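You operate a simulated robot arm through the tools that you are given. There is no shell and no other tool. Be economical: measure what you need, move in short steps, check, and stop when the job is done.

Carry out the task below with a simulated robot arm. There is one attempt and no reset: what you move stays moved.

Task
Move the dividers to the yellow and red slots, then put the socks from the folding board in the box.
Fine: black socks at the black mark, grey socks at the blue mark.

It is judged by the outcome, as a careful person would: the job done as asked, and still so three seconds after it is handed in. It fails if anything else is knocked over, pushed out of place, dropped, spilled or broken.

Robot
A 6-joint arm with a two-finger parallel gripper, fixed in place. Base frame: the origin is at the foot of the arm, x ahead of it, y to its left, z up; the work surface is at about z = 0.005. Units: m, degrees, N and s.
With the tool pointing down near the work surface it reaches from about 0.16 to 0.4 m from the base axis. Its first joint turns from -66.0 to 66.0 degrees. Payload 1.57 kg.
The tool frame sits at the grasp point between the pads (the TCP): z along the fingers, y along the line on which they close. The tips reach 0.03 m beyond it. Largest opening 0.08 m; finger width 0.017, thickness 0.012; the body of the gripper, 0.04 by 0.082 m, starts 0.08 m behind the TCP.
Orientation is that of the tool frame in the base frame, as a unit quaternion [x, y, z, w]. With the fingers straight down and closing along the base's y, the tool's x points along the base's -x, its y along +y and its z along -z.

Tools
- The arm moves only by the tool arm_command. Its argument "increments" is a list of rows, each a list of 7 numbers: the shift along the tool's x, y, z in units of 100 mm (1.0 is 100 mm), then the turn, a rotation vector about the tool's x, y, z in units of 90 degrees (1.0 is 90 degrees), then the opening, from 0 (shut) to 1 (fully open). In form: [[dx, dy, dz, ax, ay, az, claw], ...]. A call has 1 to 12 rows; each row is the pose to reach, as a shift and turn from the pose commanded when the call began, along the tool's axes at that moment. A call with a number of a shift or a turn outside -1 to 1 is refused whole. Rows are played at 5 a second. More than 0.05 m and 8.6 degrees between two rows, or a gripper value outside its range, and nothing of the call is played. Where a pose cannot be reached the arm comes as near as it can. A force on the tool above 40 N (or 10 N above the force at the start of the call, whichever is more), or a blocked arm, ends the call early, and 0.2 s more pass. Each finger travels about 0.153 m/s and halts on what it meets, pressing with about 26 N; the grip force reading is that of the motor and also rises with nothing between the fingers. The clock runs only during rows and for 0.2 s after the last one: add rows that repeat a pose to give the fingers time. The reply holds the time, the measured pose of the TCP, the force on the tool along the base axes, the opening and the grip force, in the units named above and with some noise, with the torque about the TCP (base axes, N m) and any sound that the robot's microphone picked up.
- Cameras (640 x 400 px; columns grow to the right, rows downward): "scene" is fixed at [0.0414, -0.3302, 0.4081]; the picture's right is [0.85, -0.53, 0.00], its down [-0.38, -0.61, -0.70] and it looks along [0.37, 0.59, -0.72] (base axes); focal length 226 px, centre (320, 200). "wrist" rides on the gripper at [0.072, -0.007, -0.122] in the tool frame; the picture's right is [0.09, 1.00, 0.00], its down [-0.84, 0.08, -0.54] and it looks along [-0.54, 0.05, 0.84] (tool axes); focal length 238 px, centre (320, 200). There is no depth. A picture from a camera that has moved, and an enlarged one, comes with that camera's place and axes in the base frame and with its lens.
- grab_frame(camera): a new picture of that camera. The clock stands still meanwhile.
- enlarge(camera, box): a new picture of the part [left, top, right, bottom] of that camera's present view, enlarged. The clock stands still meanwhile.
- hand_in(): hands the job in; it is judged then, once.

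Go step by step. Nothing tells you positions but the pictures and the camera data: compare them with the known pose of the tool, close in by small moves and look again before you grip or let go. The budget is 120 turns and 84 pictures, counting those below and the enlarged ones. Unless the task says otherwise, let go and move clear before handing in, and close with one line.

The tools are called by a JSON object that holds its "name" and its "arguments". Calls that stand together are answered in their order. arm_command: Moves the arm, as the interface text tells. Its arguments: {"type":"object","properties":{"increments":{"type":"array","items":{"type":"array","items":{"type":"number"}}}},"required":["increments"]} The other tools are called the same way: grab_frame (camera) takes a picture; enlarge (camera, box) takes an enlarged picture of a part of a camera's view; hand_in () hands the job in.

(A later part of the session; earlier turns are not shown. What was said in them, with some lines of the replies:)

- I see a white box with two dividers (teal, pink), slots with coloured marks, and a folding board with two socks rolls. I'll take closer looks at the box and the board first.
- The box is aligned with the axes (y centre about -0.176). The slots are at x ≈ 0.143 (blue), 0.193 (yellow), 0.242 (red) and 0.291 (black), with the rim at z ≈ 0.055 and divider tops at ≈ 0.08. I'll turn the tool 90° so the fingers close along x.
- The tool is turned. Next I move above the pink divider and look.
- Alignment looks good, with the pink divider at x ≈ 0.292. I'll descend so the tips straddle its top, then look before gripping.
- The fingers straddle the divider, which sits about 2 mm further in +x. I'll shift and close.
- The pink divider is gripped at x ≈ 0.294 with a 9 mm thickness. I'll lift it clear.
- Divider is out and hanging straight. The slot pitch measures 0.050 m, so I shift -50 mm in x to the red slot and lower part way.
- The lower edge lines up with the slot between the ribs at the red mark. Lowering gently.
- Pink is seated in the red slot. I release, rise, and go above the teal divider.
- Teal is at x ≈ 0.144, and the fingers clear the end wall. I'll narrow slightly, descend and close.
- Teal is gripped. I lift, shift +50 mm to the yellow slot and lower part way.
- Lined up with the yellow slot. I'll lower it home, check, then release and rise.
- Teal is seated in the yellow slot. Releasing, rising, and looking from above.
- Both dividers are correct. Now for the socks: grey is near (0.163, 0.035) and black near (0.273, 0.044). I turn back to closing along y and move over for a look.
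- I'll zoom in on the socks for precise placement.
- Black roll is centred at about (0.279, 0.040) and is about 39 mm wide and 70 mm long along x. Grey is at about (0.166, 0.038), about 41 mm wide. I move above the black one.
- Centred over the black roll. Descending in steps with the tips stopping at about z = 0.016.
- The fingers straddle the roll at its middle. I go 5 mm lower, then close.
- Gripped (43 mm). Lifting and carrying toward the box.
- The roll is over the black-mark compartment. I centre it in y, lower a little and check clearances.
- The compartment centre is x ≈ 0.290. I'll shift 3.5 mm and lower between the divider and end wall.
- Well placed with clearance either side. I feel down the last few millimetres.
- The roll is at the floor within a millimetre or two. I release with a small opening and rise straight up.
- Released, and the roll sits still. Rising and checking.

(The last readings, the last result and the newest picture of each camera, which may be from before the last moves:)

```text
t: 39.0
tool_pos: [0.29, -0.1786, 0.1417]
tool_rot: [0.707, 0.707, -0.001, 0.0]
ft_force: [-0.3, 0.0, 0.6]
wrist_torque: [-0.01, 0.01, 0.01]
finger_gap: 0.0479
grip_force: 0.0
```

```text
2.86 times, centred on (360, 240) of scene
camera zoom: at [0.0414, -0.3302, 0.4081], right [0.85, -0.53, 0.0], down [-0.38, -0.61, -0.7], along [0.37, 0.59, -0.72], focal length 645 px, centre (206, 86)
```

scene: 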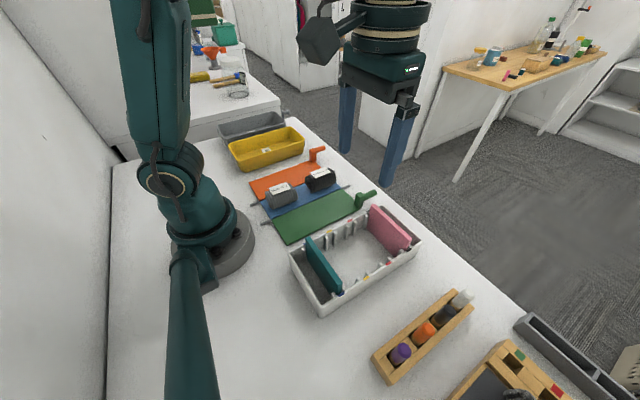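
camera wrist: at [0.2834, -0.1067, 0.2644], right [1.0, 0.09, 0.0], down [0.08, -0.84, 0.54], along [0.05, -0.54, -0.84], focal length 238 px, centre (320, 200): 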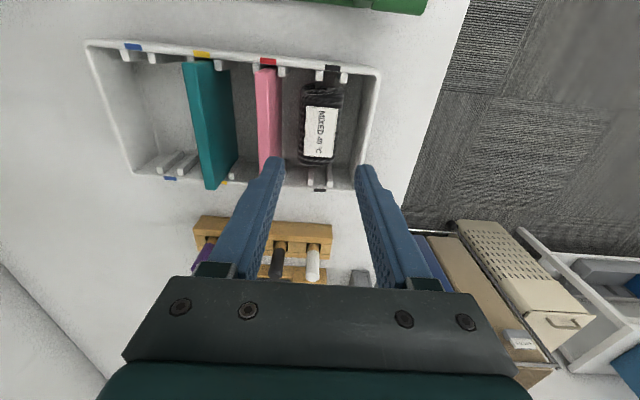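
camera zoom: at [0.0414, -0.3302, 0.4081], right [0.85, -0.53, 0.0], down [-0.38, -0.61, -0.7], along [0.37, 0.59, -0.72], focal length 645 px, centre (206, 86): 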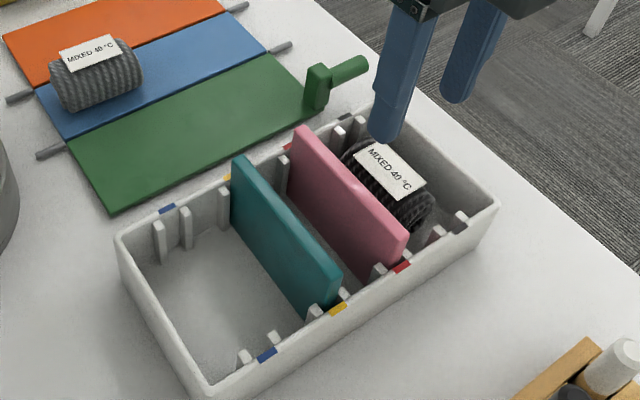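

The black roll sits at the black mark and the rest is undisturbed. Now to the grey roll.

{"name": "arm_command", "arguments": {"increments": [[0, 0, -0.2, 0, 0, -0.0833, 0.7], [0.05, 0, -0.4, 0, 0, -0.1667, 0.8], [0.15, -0.05, -0.5, 0, 0, -0.25, 0.9], [0.25, -0.1, -0.5, 0, 0, -0.3333, 1], [0.35, -0.2, -0.5, 0, 0, -0.4167, 1], [0.45, -0.3, -0.5, 0, 0, -0.5, 1], [0.55, -0.4, -0.5, 0, 0, -0.5833, 1], [0.65, -0.5, -0.5, 0, 0, -0.6667, 1], [0.75, -0.6, -0.5, 0, 0, -0.75, 1], [0.85, -0.7, -0.5, 0, 0, -0.8333, 1], [0.95, -0.7, -0.5, 0, 0, -0.9167, 1], [1.0, -0.7, -0.5, 0, 0, -1.0, 1]]}}

{"name": "arm_command", "arguments": {"increments": [[0.1, 0.3, 0, 0, 0, 0, 1], [0.2, 0.6, 0, 0, 0, 0, 1], [0.35, 0.9, 0, 0, 0, 0, 1], [0.54, 1.0, 0, 0, 0, 0, 1], [0.54, 1.0, 0.3, 0, 0, 0, 1], [0.54, 1.0, 0.5, 0, 0, 0, 1], [0.54, 1.0, 0.5, 0, 0, 0, 1]]}}

{"name": "grab_frame", "arguments": {"camera": "wrist"}}

{"name": "enlarge", "arguments": {"camera": "scene", "box": [230, 120, 370, 250]}}

```text
t: 41.6
tool_pos: [0.2206, -0.0763, 0.1915]
tool_rot: [-0.002, 1.0, 0.0, 0.001]
ft_force: [-0.1, 0.7, 0.3]
wrist_torque: [0.0, 0.02, -0.02]
finger_gap: 0.0797
grip_force: 0.1
```

```text
t: 43.2
tool_pos: [0.1669, 0.0228, 0.1401]
tool_rot: [0.0, 1.0, 0.0, 0.0]
ft_force: [0.0, -0.5, 0.9]
wrist_torque: [0.0, -0.01, 0.0]
finger_gap: 0.0799
grip_force: 0.0
```

```text
45 pictures are left
camera wrist: at [0.0934, 0.0152, 0.2634], right [-0.09, 1.0, 0.0], down [0.84, 0.08, 0.54], along [0.54, 0.05, -0.84], focal length 238 px, centre (320, 200)
```

wrist: 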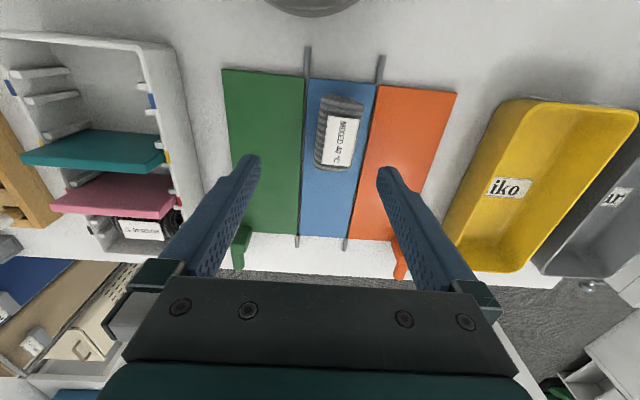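

```text
3.08 times, centred on (300, 185) of scene
camera zoom: at [0.0414, -0.3302, 0.4081], right [0.85, -0.53, 0.0], down [-0.38, -0.61, -0.7], along [0.37, 0.59, -0.72], focal length 694 px, centre (382, 246)
```

zoom: 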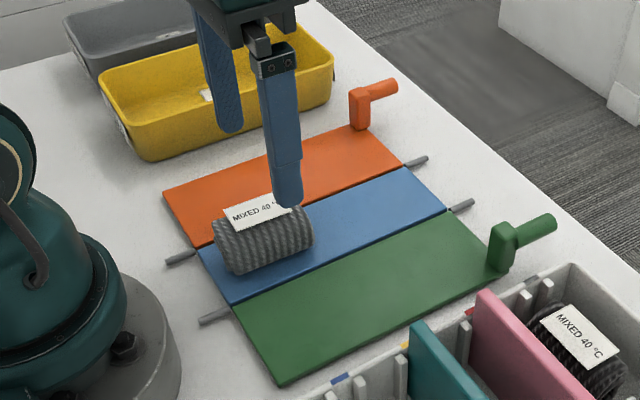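

Grey roll is centred at (0.167, 0.040). I align in y and descend partway, then look.

{"name": "arm_command", "arguments": {"increments": [[0, 0.172, 0, 0, 0, 0, 0.9], [0, 0.172, 0.3, 0, 0, 0, 0.85], [0, 0.172, 0.6, 0, 0, 0, 0.82], [0, 0.172, 0.8, 0, 0, 0, 0.82], [0, 0.172, 0.9, 0, 0, 0, 0.82], [0, 0.172, 0.9, 0, 0, 0, 0.82]]}}

{"name": "enlarge", "arguments": {"camera": "wrist", "box": [200, 0, 440, 250]}}

{"name": "enlarge", "arguments": {"camera": "scene", "box": [220, 120, 370, 250]}}

```text
t: 44.6
tool_pos: [0.1667, 0.04, 0.0505]
tool_rot: [0.001, 1.0, 0.0, 0.0]
ft_force: [-0.7, -0.2, 0.3]
wrist_torque: [0.02, 0.02, 0.01]
finger_gap: 0.0659
grip_force: 0.0
```

```text
1.60 times, centred on (320, 125) of wrist
camera zoom: at [0.0946, 0.0328, 0.1736], right [-0.09, 1.0, 0.0], down [0.84, 0.08, 0.54], along [0.54, 0.05, -0.84], focal length 381 px, centre (320, 320)
```

zoom: 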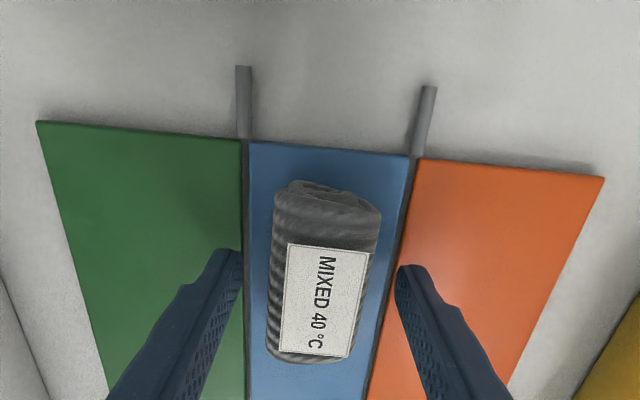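

```text
3.08 times, centred on (295, 185) of scene
camera zoom: at [0.0414, -0.3302, 0.4081], right [0.85, -0.53, 0.0], down [-0.38, -0.61, -0.7], along [0.37, 0.59, -0.72], focal length 694 px, centre (397, 246)
```

zoom: 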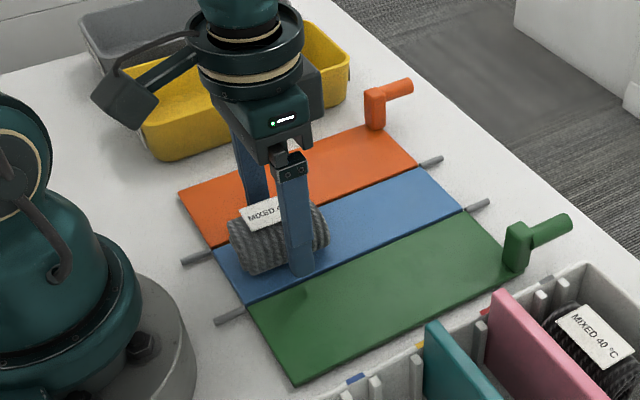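

Good straddle. I lower 6 mm more and close.

{"name": "arm_command", "arguments": {"increments": [[0, 0, 0.06, 0, 0, 0, 0.82], [0, 0, 0.06, 0, 0, 0, 0.7], [0, 0, 0.06, 0, 0, 0, 0.55], [0, 0, 0.06, 0, 0, 0, 0.4], [0, 0, 0.06, 0, 0, 0, 0.3], [0, 0, 0.06, 0, 0, 0, 0.3]]}}

{"name": "arm_command", "arguments": {"increments": [[0, 0, -0.1, 0, 0, 0, 0.3], [0, 0, -0.3, 0, 0, 0, 0.3], [0, 0, -0.55, 0, 0, 0, 0.3], [0, 0, -0.8, 0, 0, 0, 0.3], [0, 0, -1.0, 0, 0, 0, 0.3], [-0.1, 0, -1.0, 0, 0, 0, 0.3], [-0.2, -0.25, -1.0, 0, 0, 0, 0.3], [-0.3, -0.5, -1.0, 0, 0, 0, 0.3], [-0.4, -0.75, -1.0, 0, 0, 0, 0.3], [-0.4, -1.0, -1.0, 0, 0, 0, 0.3], [-0.4, -1.0, -1.0, 0, 0, 0, 0.3]]}}

{"name": "grab_frame", "arguments": {"camera": "wrist"}}

```text
t: 46.0
tool_pos: [0.1665, 0.0399, 0.0473]
tool_rot: [0.001, 1.0, 0.0, 0.001]
ft_force: [0.2, -0.5, 0.8]
wrist_torque: [-0.02, 0.0, -0.01]
finger_gap: 0.0436
grip_force: 26.0
```

```text
t: 48.4
tool_pos: [0.2063, -0.0612, 0.1453]
tool_rot: [-0.001, 1.0, 0.0, 0.0]
ft_force: [0.0, -0.7, -0.2]
wrist_torque: [-0.01, 0.0, 0.0]
finger_gap: 0.0433
grip_force: 26.3
```

```text
41 pictures are left
camera wrist: at [0.1339, -0.0685, 0.2678], right [-0.09, 1.0, 0.0], down [0.84, 0.08, 0.54], along [0.54, 0.05, -0.84], focal length 238 px, centre (320, 200)
```

wrist: 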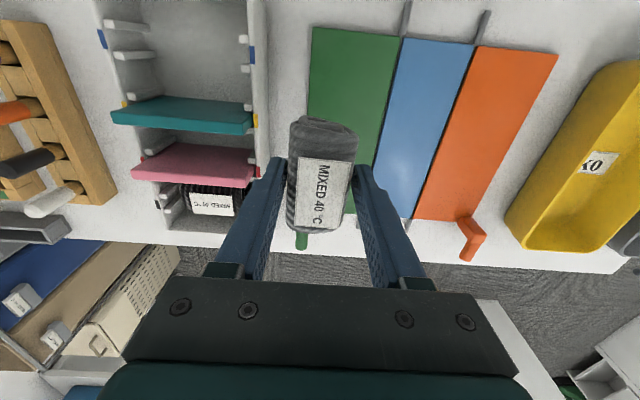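

Grey roll is held securely. I rotate and carry it above the blue-mark compartment.

{"name": "arm_command", "arguments": {"increments": [[0, -0.1, -0.1, 0, 0, 0.0833, 0.3], [0.05, -0.2, -0.1, 0, 0, 0.1667, 0.3], [0.1, -0.3, -0.1, 0, 0, 0.25, 0.3], [0.15, -0.4, -0.1, 0, 0, 0.3333, 0.3], [0.2, -0.5, -0.1, 0, 0, 0.4167, 0.3], [0.25, -0.6, -0.1, 0, 0, 0.5, 0.3], [0.3, -0.7, -0.1, 0, 0, 0.5833, 0.3], [0.35, -0.8, -0.1, 0, 0, 0.6667, 0.3], [0.4, -0.9, -0.1, 0, 0, 0.75, 0.3], [0.45, -1.0, -0.1, 0, 0, 0.8333, 0.3], [0.5, -1.0, -0.1, 0, 0, 0.9167, 0.3], [0.55, -1.0, -0.1, 0, 0, 1.0, 0.3]]}}

{"name": "arm_command", "arguments": {"increments": [[-0.1, 0, 0.0, 0, 0, 0, 0.3], [-0.17, 0, 0.1, 0, 0, 0, 0.3], [-0.17, 0, 0.25, 0, 0, 0, 0.3], [-0.17, 0, 0.25, 0, 0, 0, 0.3]]}}

{"name": "grab_frame", "arguments": {"camera": "wrist"}}

{"name": "enlarge", "arguments": {"camera": "scene", "box": [260, 150, 420, 310]}}

```text
t: 51.0
tool_pos: [0.1517, -0.1596, 0.1548]
tool_rot: [0.708, 0.706, 0.0, -0.001]
ft_force: [0.5, 0.2, -0.7]
wrist_torque: [0.0, -0.02, 0.01]
finger_gap: 0.0435
grip_force: 26.2
```

```text
t: 52.0
tool_pos: [0.1517, -0.1772, 0.1306]
tool_rot: [0.707, 0.707, 0.0, 0.0]
ft_force: [0.0, 0.2, -0.5]
wrist_torque: [0.0, -0.01, -0.01]
finger_gap: 0.0434
grip_force: 26.0
```

```text
40 pictures are left
camera wrist: at [0.1441, -0.1058, 0.2528], right [1.0, 0.09, 0.0], down [0.08, -0.84, 0.54], along [0.05, -0.54, -0.84], focal length 238 px, centre (320, 200)
```

wrist: 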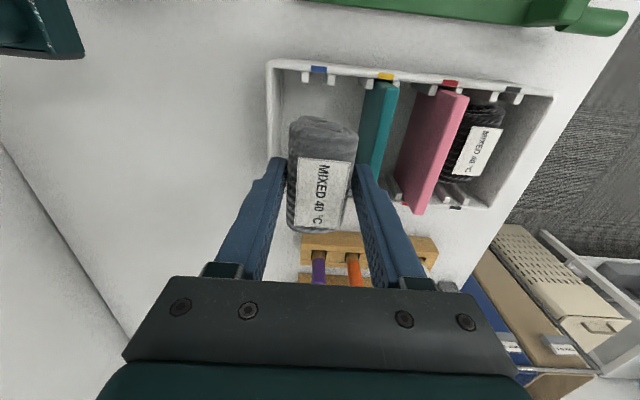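

```text
2.50 times, centred on (340, 230) of scene
camera zoom: at [0.0414, -0.3302, 0.4081], right [0.85, -0.53, 0.0], down [-0.38, -0.61, -0.7], along [0.37, 0.59, -0.72], focal length 564 px, centre (270, 125)
```

zoom: 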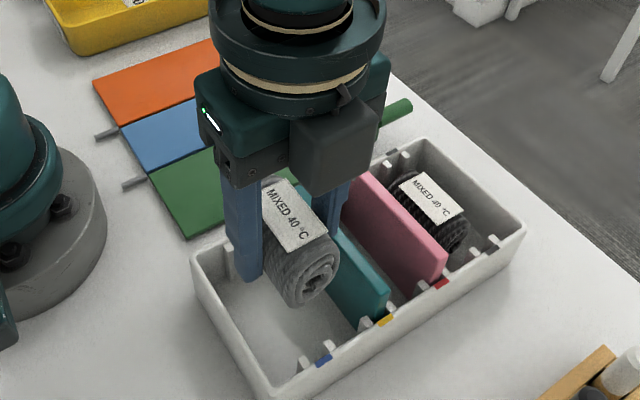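

Positioned well over the blue compartment. Lowering between the wall and the teal divider.

{"name": "arm_command", "arguments": {"increments": [[0, -0.01, 0.1, 0, 0, 0, 0.3], [0, -0.01, 0.25, 0, 0, 0, 0.3], [0, -0.01, 0.4, 0, 0, 0, 0.3], [0, -0.01, 0.55, 0, 0, 0, 0.3], [0, -0.01, 0.7, 0, 0, 0, 0.3], [0, -0.01, 0.81, 0, 0, 0, 0.3], [0, -0.01, 0.81, 0, 0, 0, 0.3]]}}

{"name": "enlarge", "arguments": {"camera": "wrist", "box": [200, 0, 440, 240]}}

{"name": "enlarge", "arguments": {"camera": "scene", "box": [270, 180, 400, 310]}}

```text
t: 53.6
tool_pos: [0.152, -0.1779, 0.0495]
tool_rot: [0.707, 0.707, 0.0, 0.0]
ft_force: [-0.3, 0.7, -0.6]
wrist_torque: [0.01, 0.0, 0.06]
finger_gap: 0.0436
grip_force: 25.9
```

```text
1.67 times, centred on (320, 120) of wrist
camera zoom: at [0.1441, -0.1057, 0.1714], right [1.0, 0.09, 0.0], down [0.08, -0.84, 0.54], along [0.05, -0.54, -0.84], focal length 397 px, centre (320, 333)
```

zoom: 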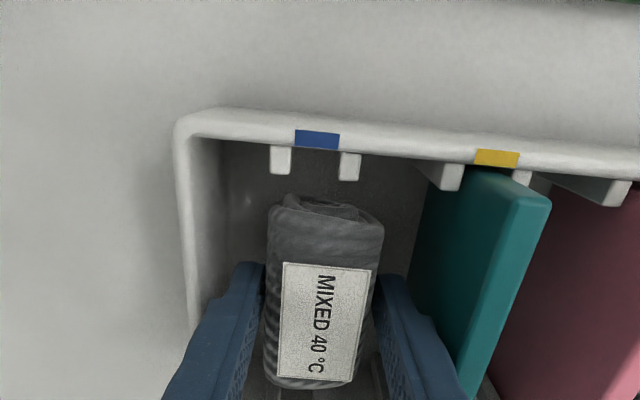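

```text
3.08 times, centred on (335, 245) of scene
camera zoom: at [0.0414, -0.3302, 0.4081], right [0.85, -0.53, 0.0], down [-0.38, -0.61, -0.7], along [0.37, 0.59, -0.72], focal length 694 px, centre (274, 62)
```

zoom: 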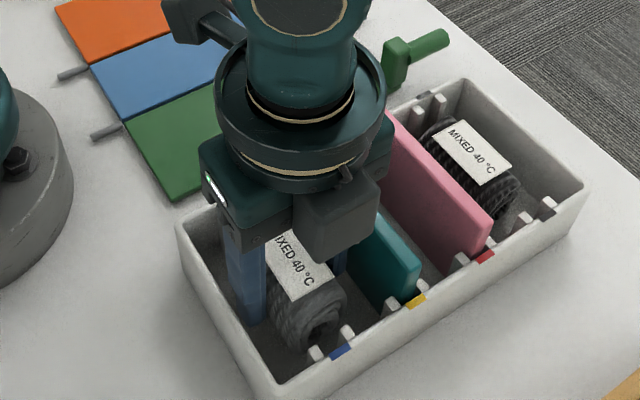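

Clear on both sides. Lowering the last millimetres.

{"name": "arm_command", "arguments": {"increments": [[0.02, 0, 0.02, 0, 0, 0, 0.3], [0.02, 0, 0.04, 0, 0, 0, 0.3], [0.02, 0, 0.06, 0, 0, 0, 0.3], [0.02, 0, 0.07, 0, 0, 0, 0.3], [0.02, 0, 0.07, 0, 0, 0, 0.3]]}}

```text
t: 54.8
tool_pos: [0.1504, -0.1777, 0.0426]
tool_rot: [0.707, 0.707, 0.0, 0.001]
ft_force: [-0.2, 2.7, 19.1]
wrist_torque: [0.2, 0.06, -0.06]
finger_gap: 0.0433
grip_force: 26.3
```

Contact felt with the floor (19 N). I back off 1 mm and release with a small opening.

{"name": "arm_command", "arguments": {"increments": [[0, 0, -0.01, 0, 0, 0, 0.3], [0, 0, -0.01, 0, 0, 0, 0.3]]}}

{"name": "enlarge", "arguments": {"camera": "wrist", "box": [200, 0, 440, 240]}}

```text
t: 55.4
tool_pos: [0.1499, -0.176, 0.0431]
tool_rot: [0.707, 0.708, 0.0, 0.0]
ft_force: [-0.2, 0.3, -0.8]
wrist_torque: [0.02, 0.01, -0.01]
finger_gap: 0.0433
grip_force: 26.0
```

```text
1.67 times, centred on (320, 120) of wrist
camera zoom: at [0.1436, -0.1039, 0.166], right [1.0, 0.09, 0.0], down [0.08, -0.84, 0.54], along [0.05, -0.54, -0.84], focal length 397 px, centre (320, 333)
```

zoom: 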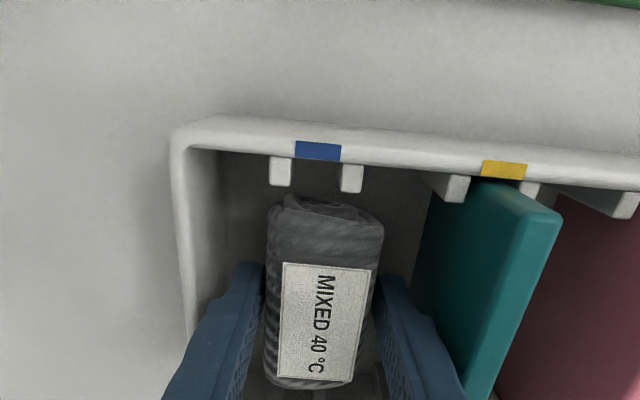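

{"name": "arm_command", "arguments": {"increments": [[0, 0, 0, 0, 0, 0, 0.56], [0, 0, 0, 0, 0, 0, 0.59], [0, 0, 0, 0, 0, 0, 0.6], [0, 0, 0, 0, 0, 0, 0.6], [0, 0, -0.1, 0, 0, 0, 0.6], [0, 0, -0.3, 0, 0, 0, 0.6], [0, 0, -0.5, 0, 0, 0, 0.6], [0, 0, -0.75, 0, 0, 0, 0.6], [0, 0, -1.0, 0, 0, 0, 0.6], [0, 0, -1.0, 0, 0, 0, 0.6]]}}

{"name": "arm_command", "arguments": {"increments": [[0.15, 0.2, -0.3, 0, 0, 0, 0.6], [0.4, 0.5, -0.5, 0, 0, 0, 0.6], [0.7, 0.7, -0.7, 0, 0, 0, 0.6], [1.0, 0.8, -0.7, 0, 0, 0, 0.6], [1.0, 0.8, -0.7, 0, 0, 0, 0.6]]}}

{"name": "grab_frame", "arguments": {"camera": "scene"}}

{"name": "enlarge", "arguments": {"camera": "scene", "box": [280, 190, 430, 320]}}

{"name": "grab_frame", "arguments": {"camera": "wrist"}}

```text
t: 57.6
tool_pos: [0.15, -0.175, 0.1435]
tool_rot: [0.707, 0.707, 0.001, 0.0]
ft_force: [0.5, 0.7, -0.4]
wrist_torque: [0.0, 0.01, -0.02]
finger_gap: 0.0482
grip_force: 0.1
```

```text
t: 58.8
tool_pos: [0.2298, -0.0728, 0.2139]
tool_rot: [0.708, 0.707, 0.0, 0.0]
ft_force: [-0.8, 0.2, 0.0]
wrist_torque: [-0.02, 0.0, 0.02]
finger_gap: 0.048
grip_force: 0.1
```

```text
35 pictures are left
```

scene: 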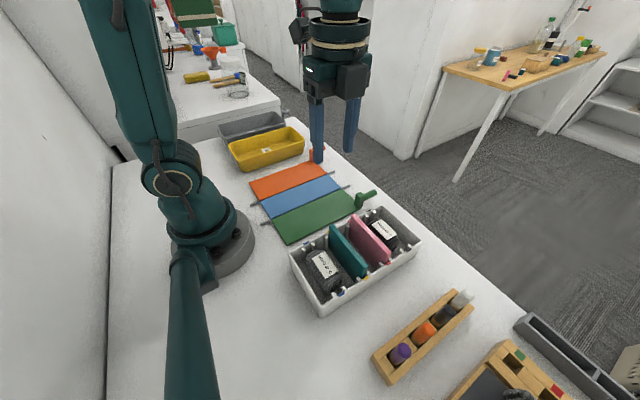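

```text
3.08 times, centred on (355, 255) of scene
camera zoom: at [0.0414, -0.3302, 0.4081], right [0.85, -0.53, 0.0], down [-0.38, -0.61, -0.7], along [0.37, 0.59, -0.72], focal length 694 px, centre (212, 31)
```

zoom: 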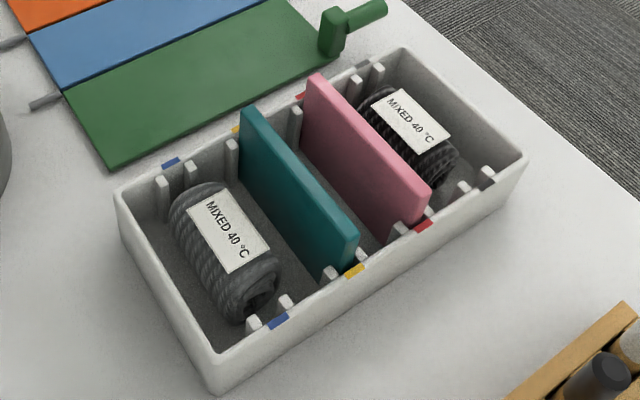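

```text
33 pictures are left
camera wrist: at [0.2225, -0.0015, 0.3366], right [1.0, 0.09, 0.0], down [0.08, -0.84, 0.54], along [0.05, -0.54, -0.84], focal length 238 px, centre (320, 200)
```

wrist: 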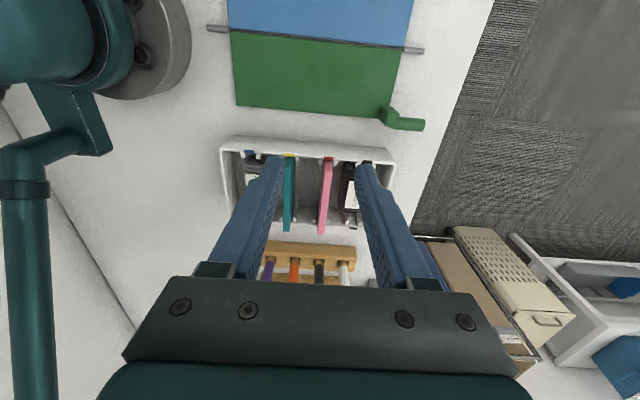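

The dividers stand in the yellow and red slots. The grey roll is at the blue mark, the black roll at the black mark, and nothing else has moved, so I'm handing in.

{"name": "hand_in", "arguments": {}}

```text
The job is handed in.
```

The job is done and handed in: the teal divider is in the yellow slot and the pink one in the red slot, with the grey socks at the blue mark and the black socks at the black mark.
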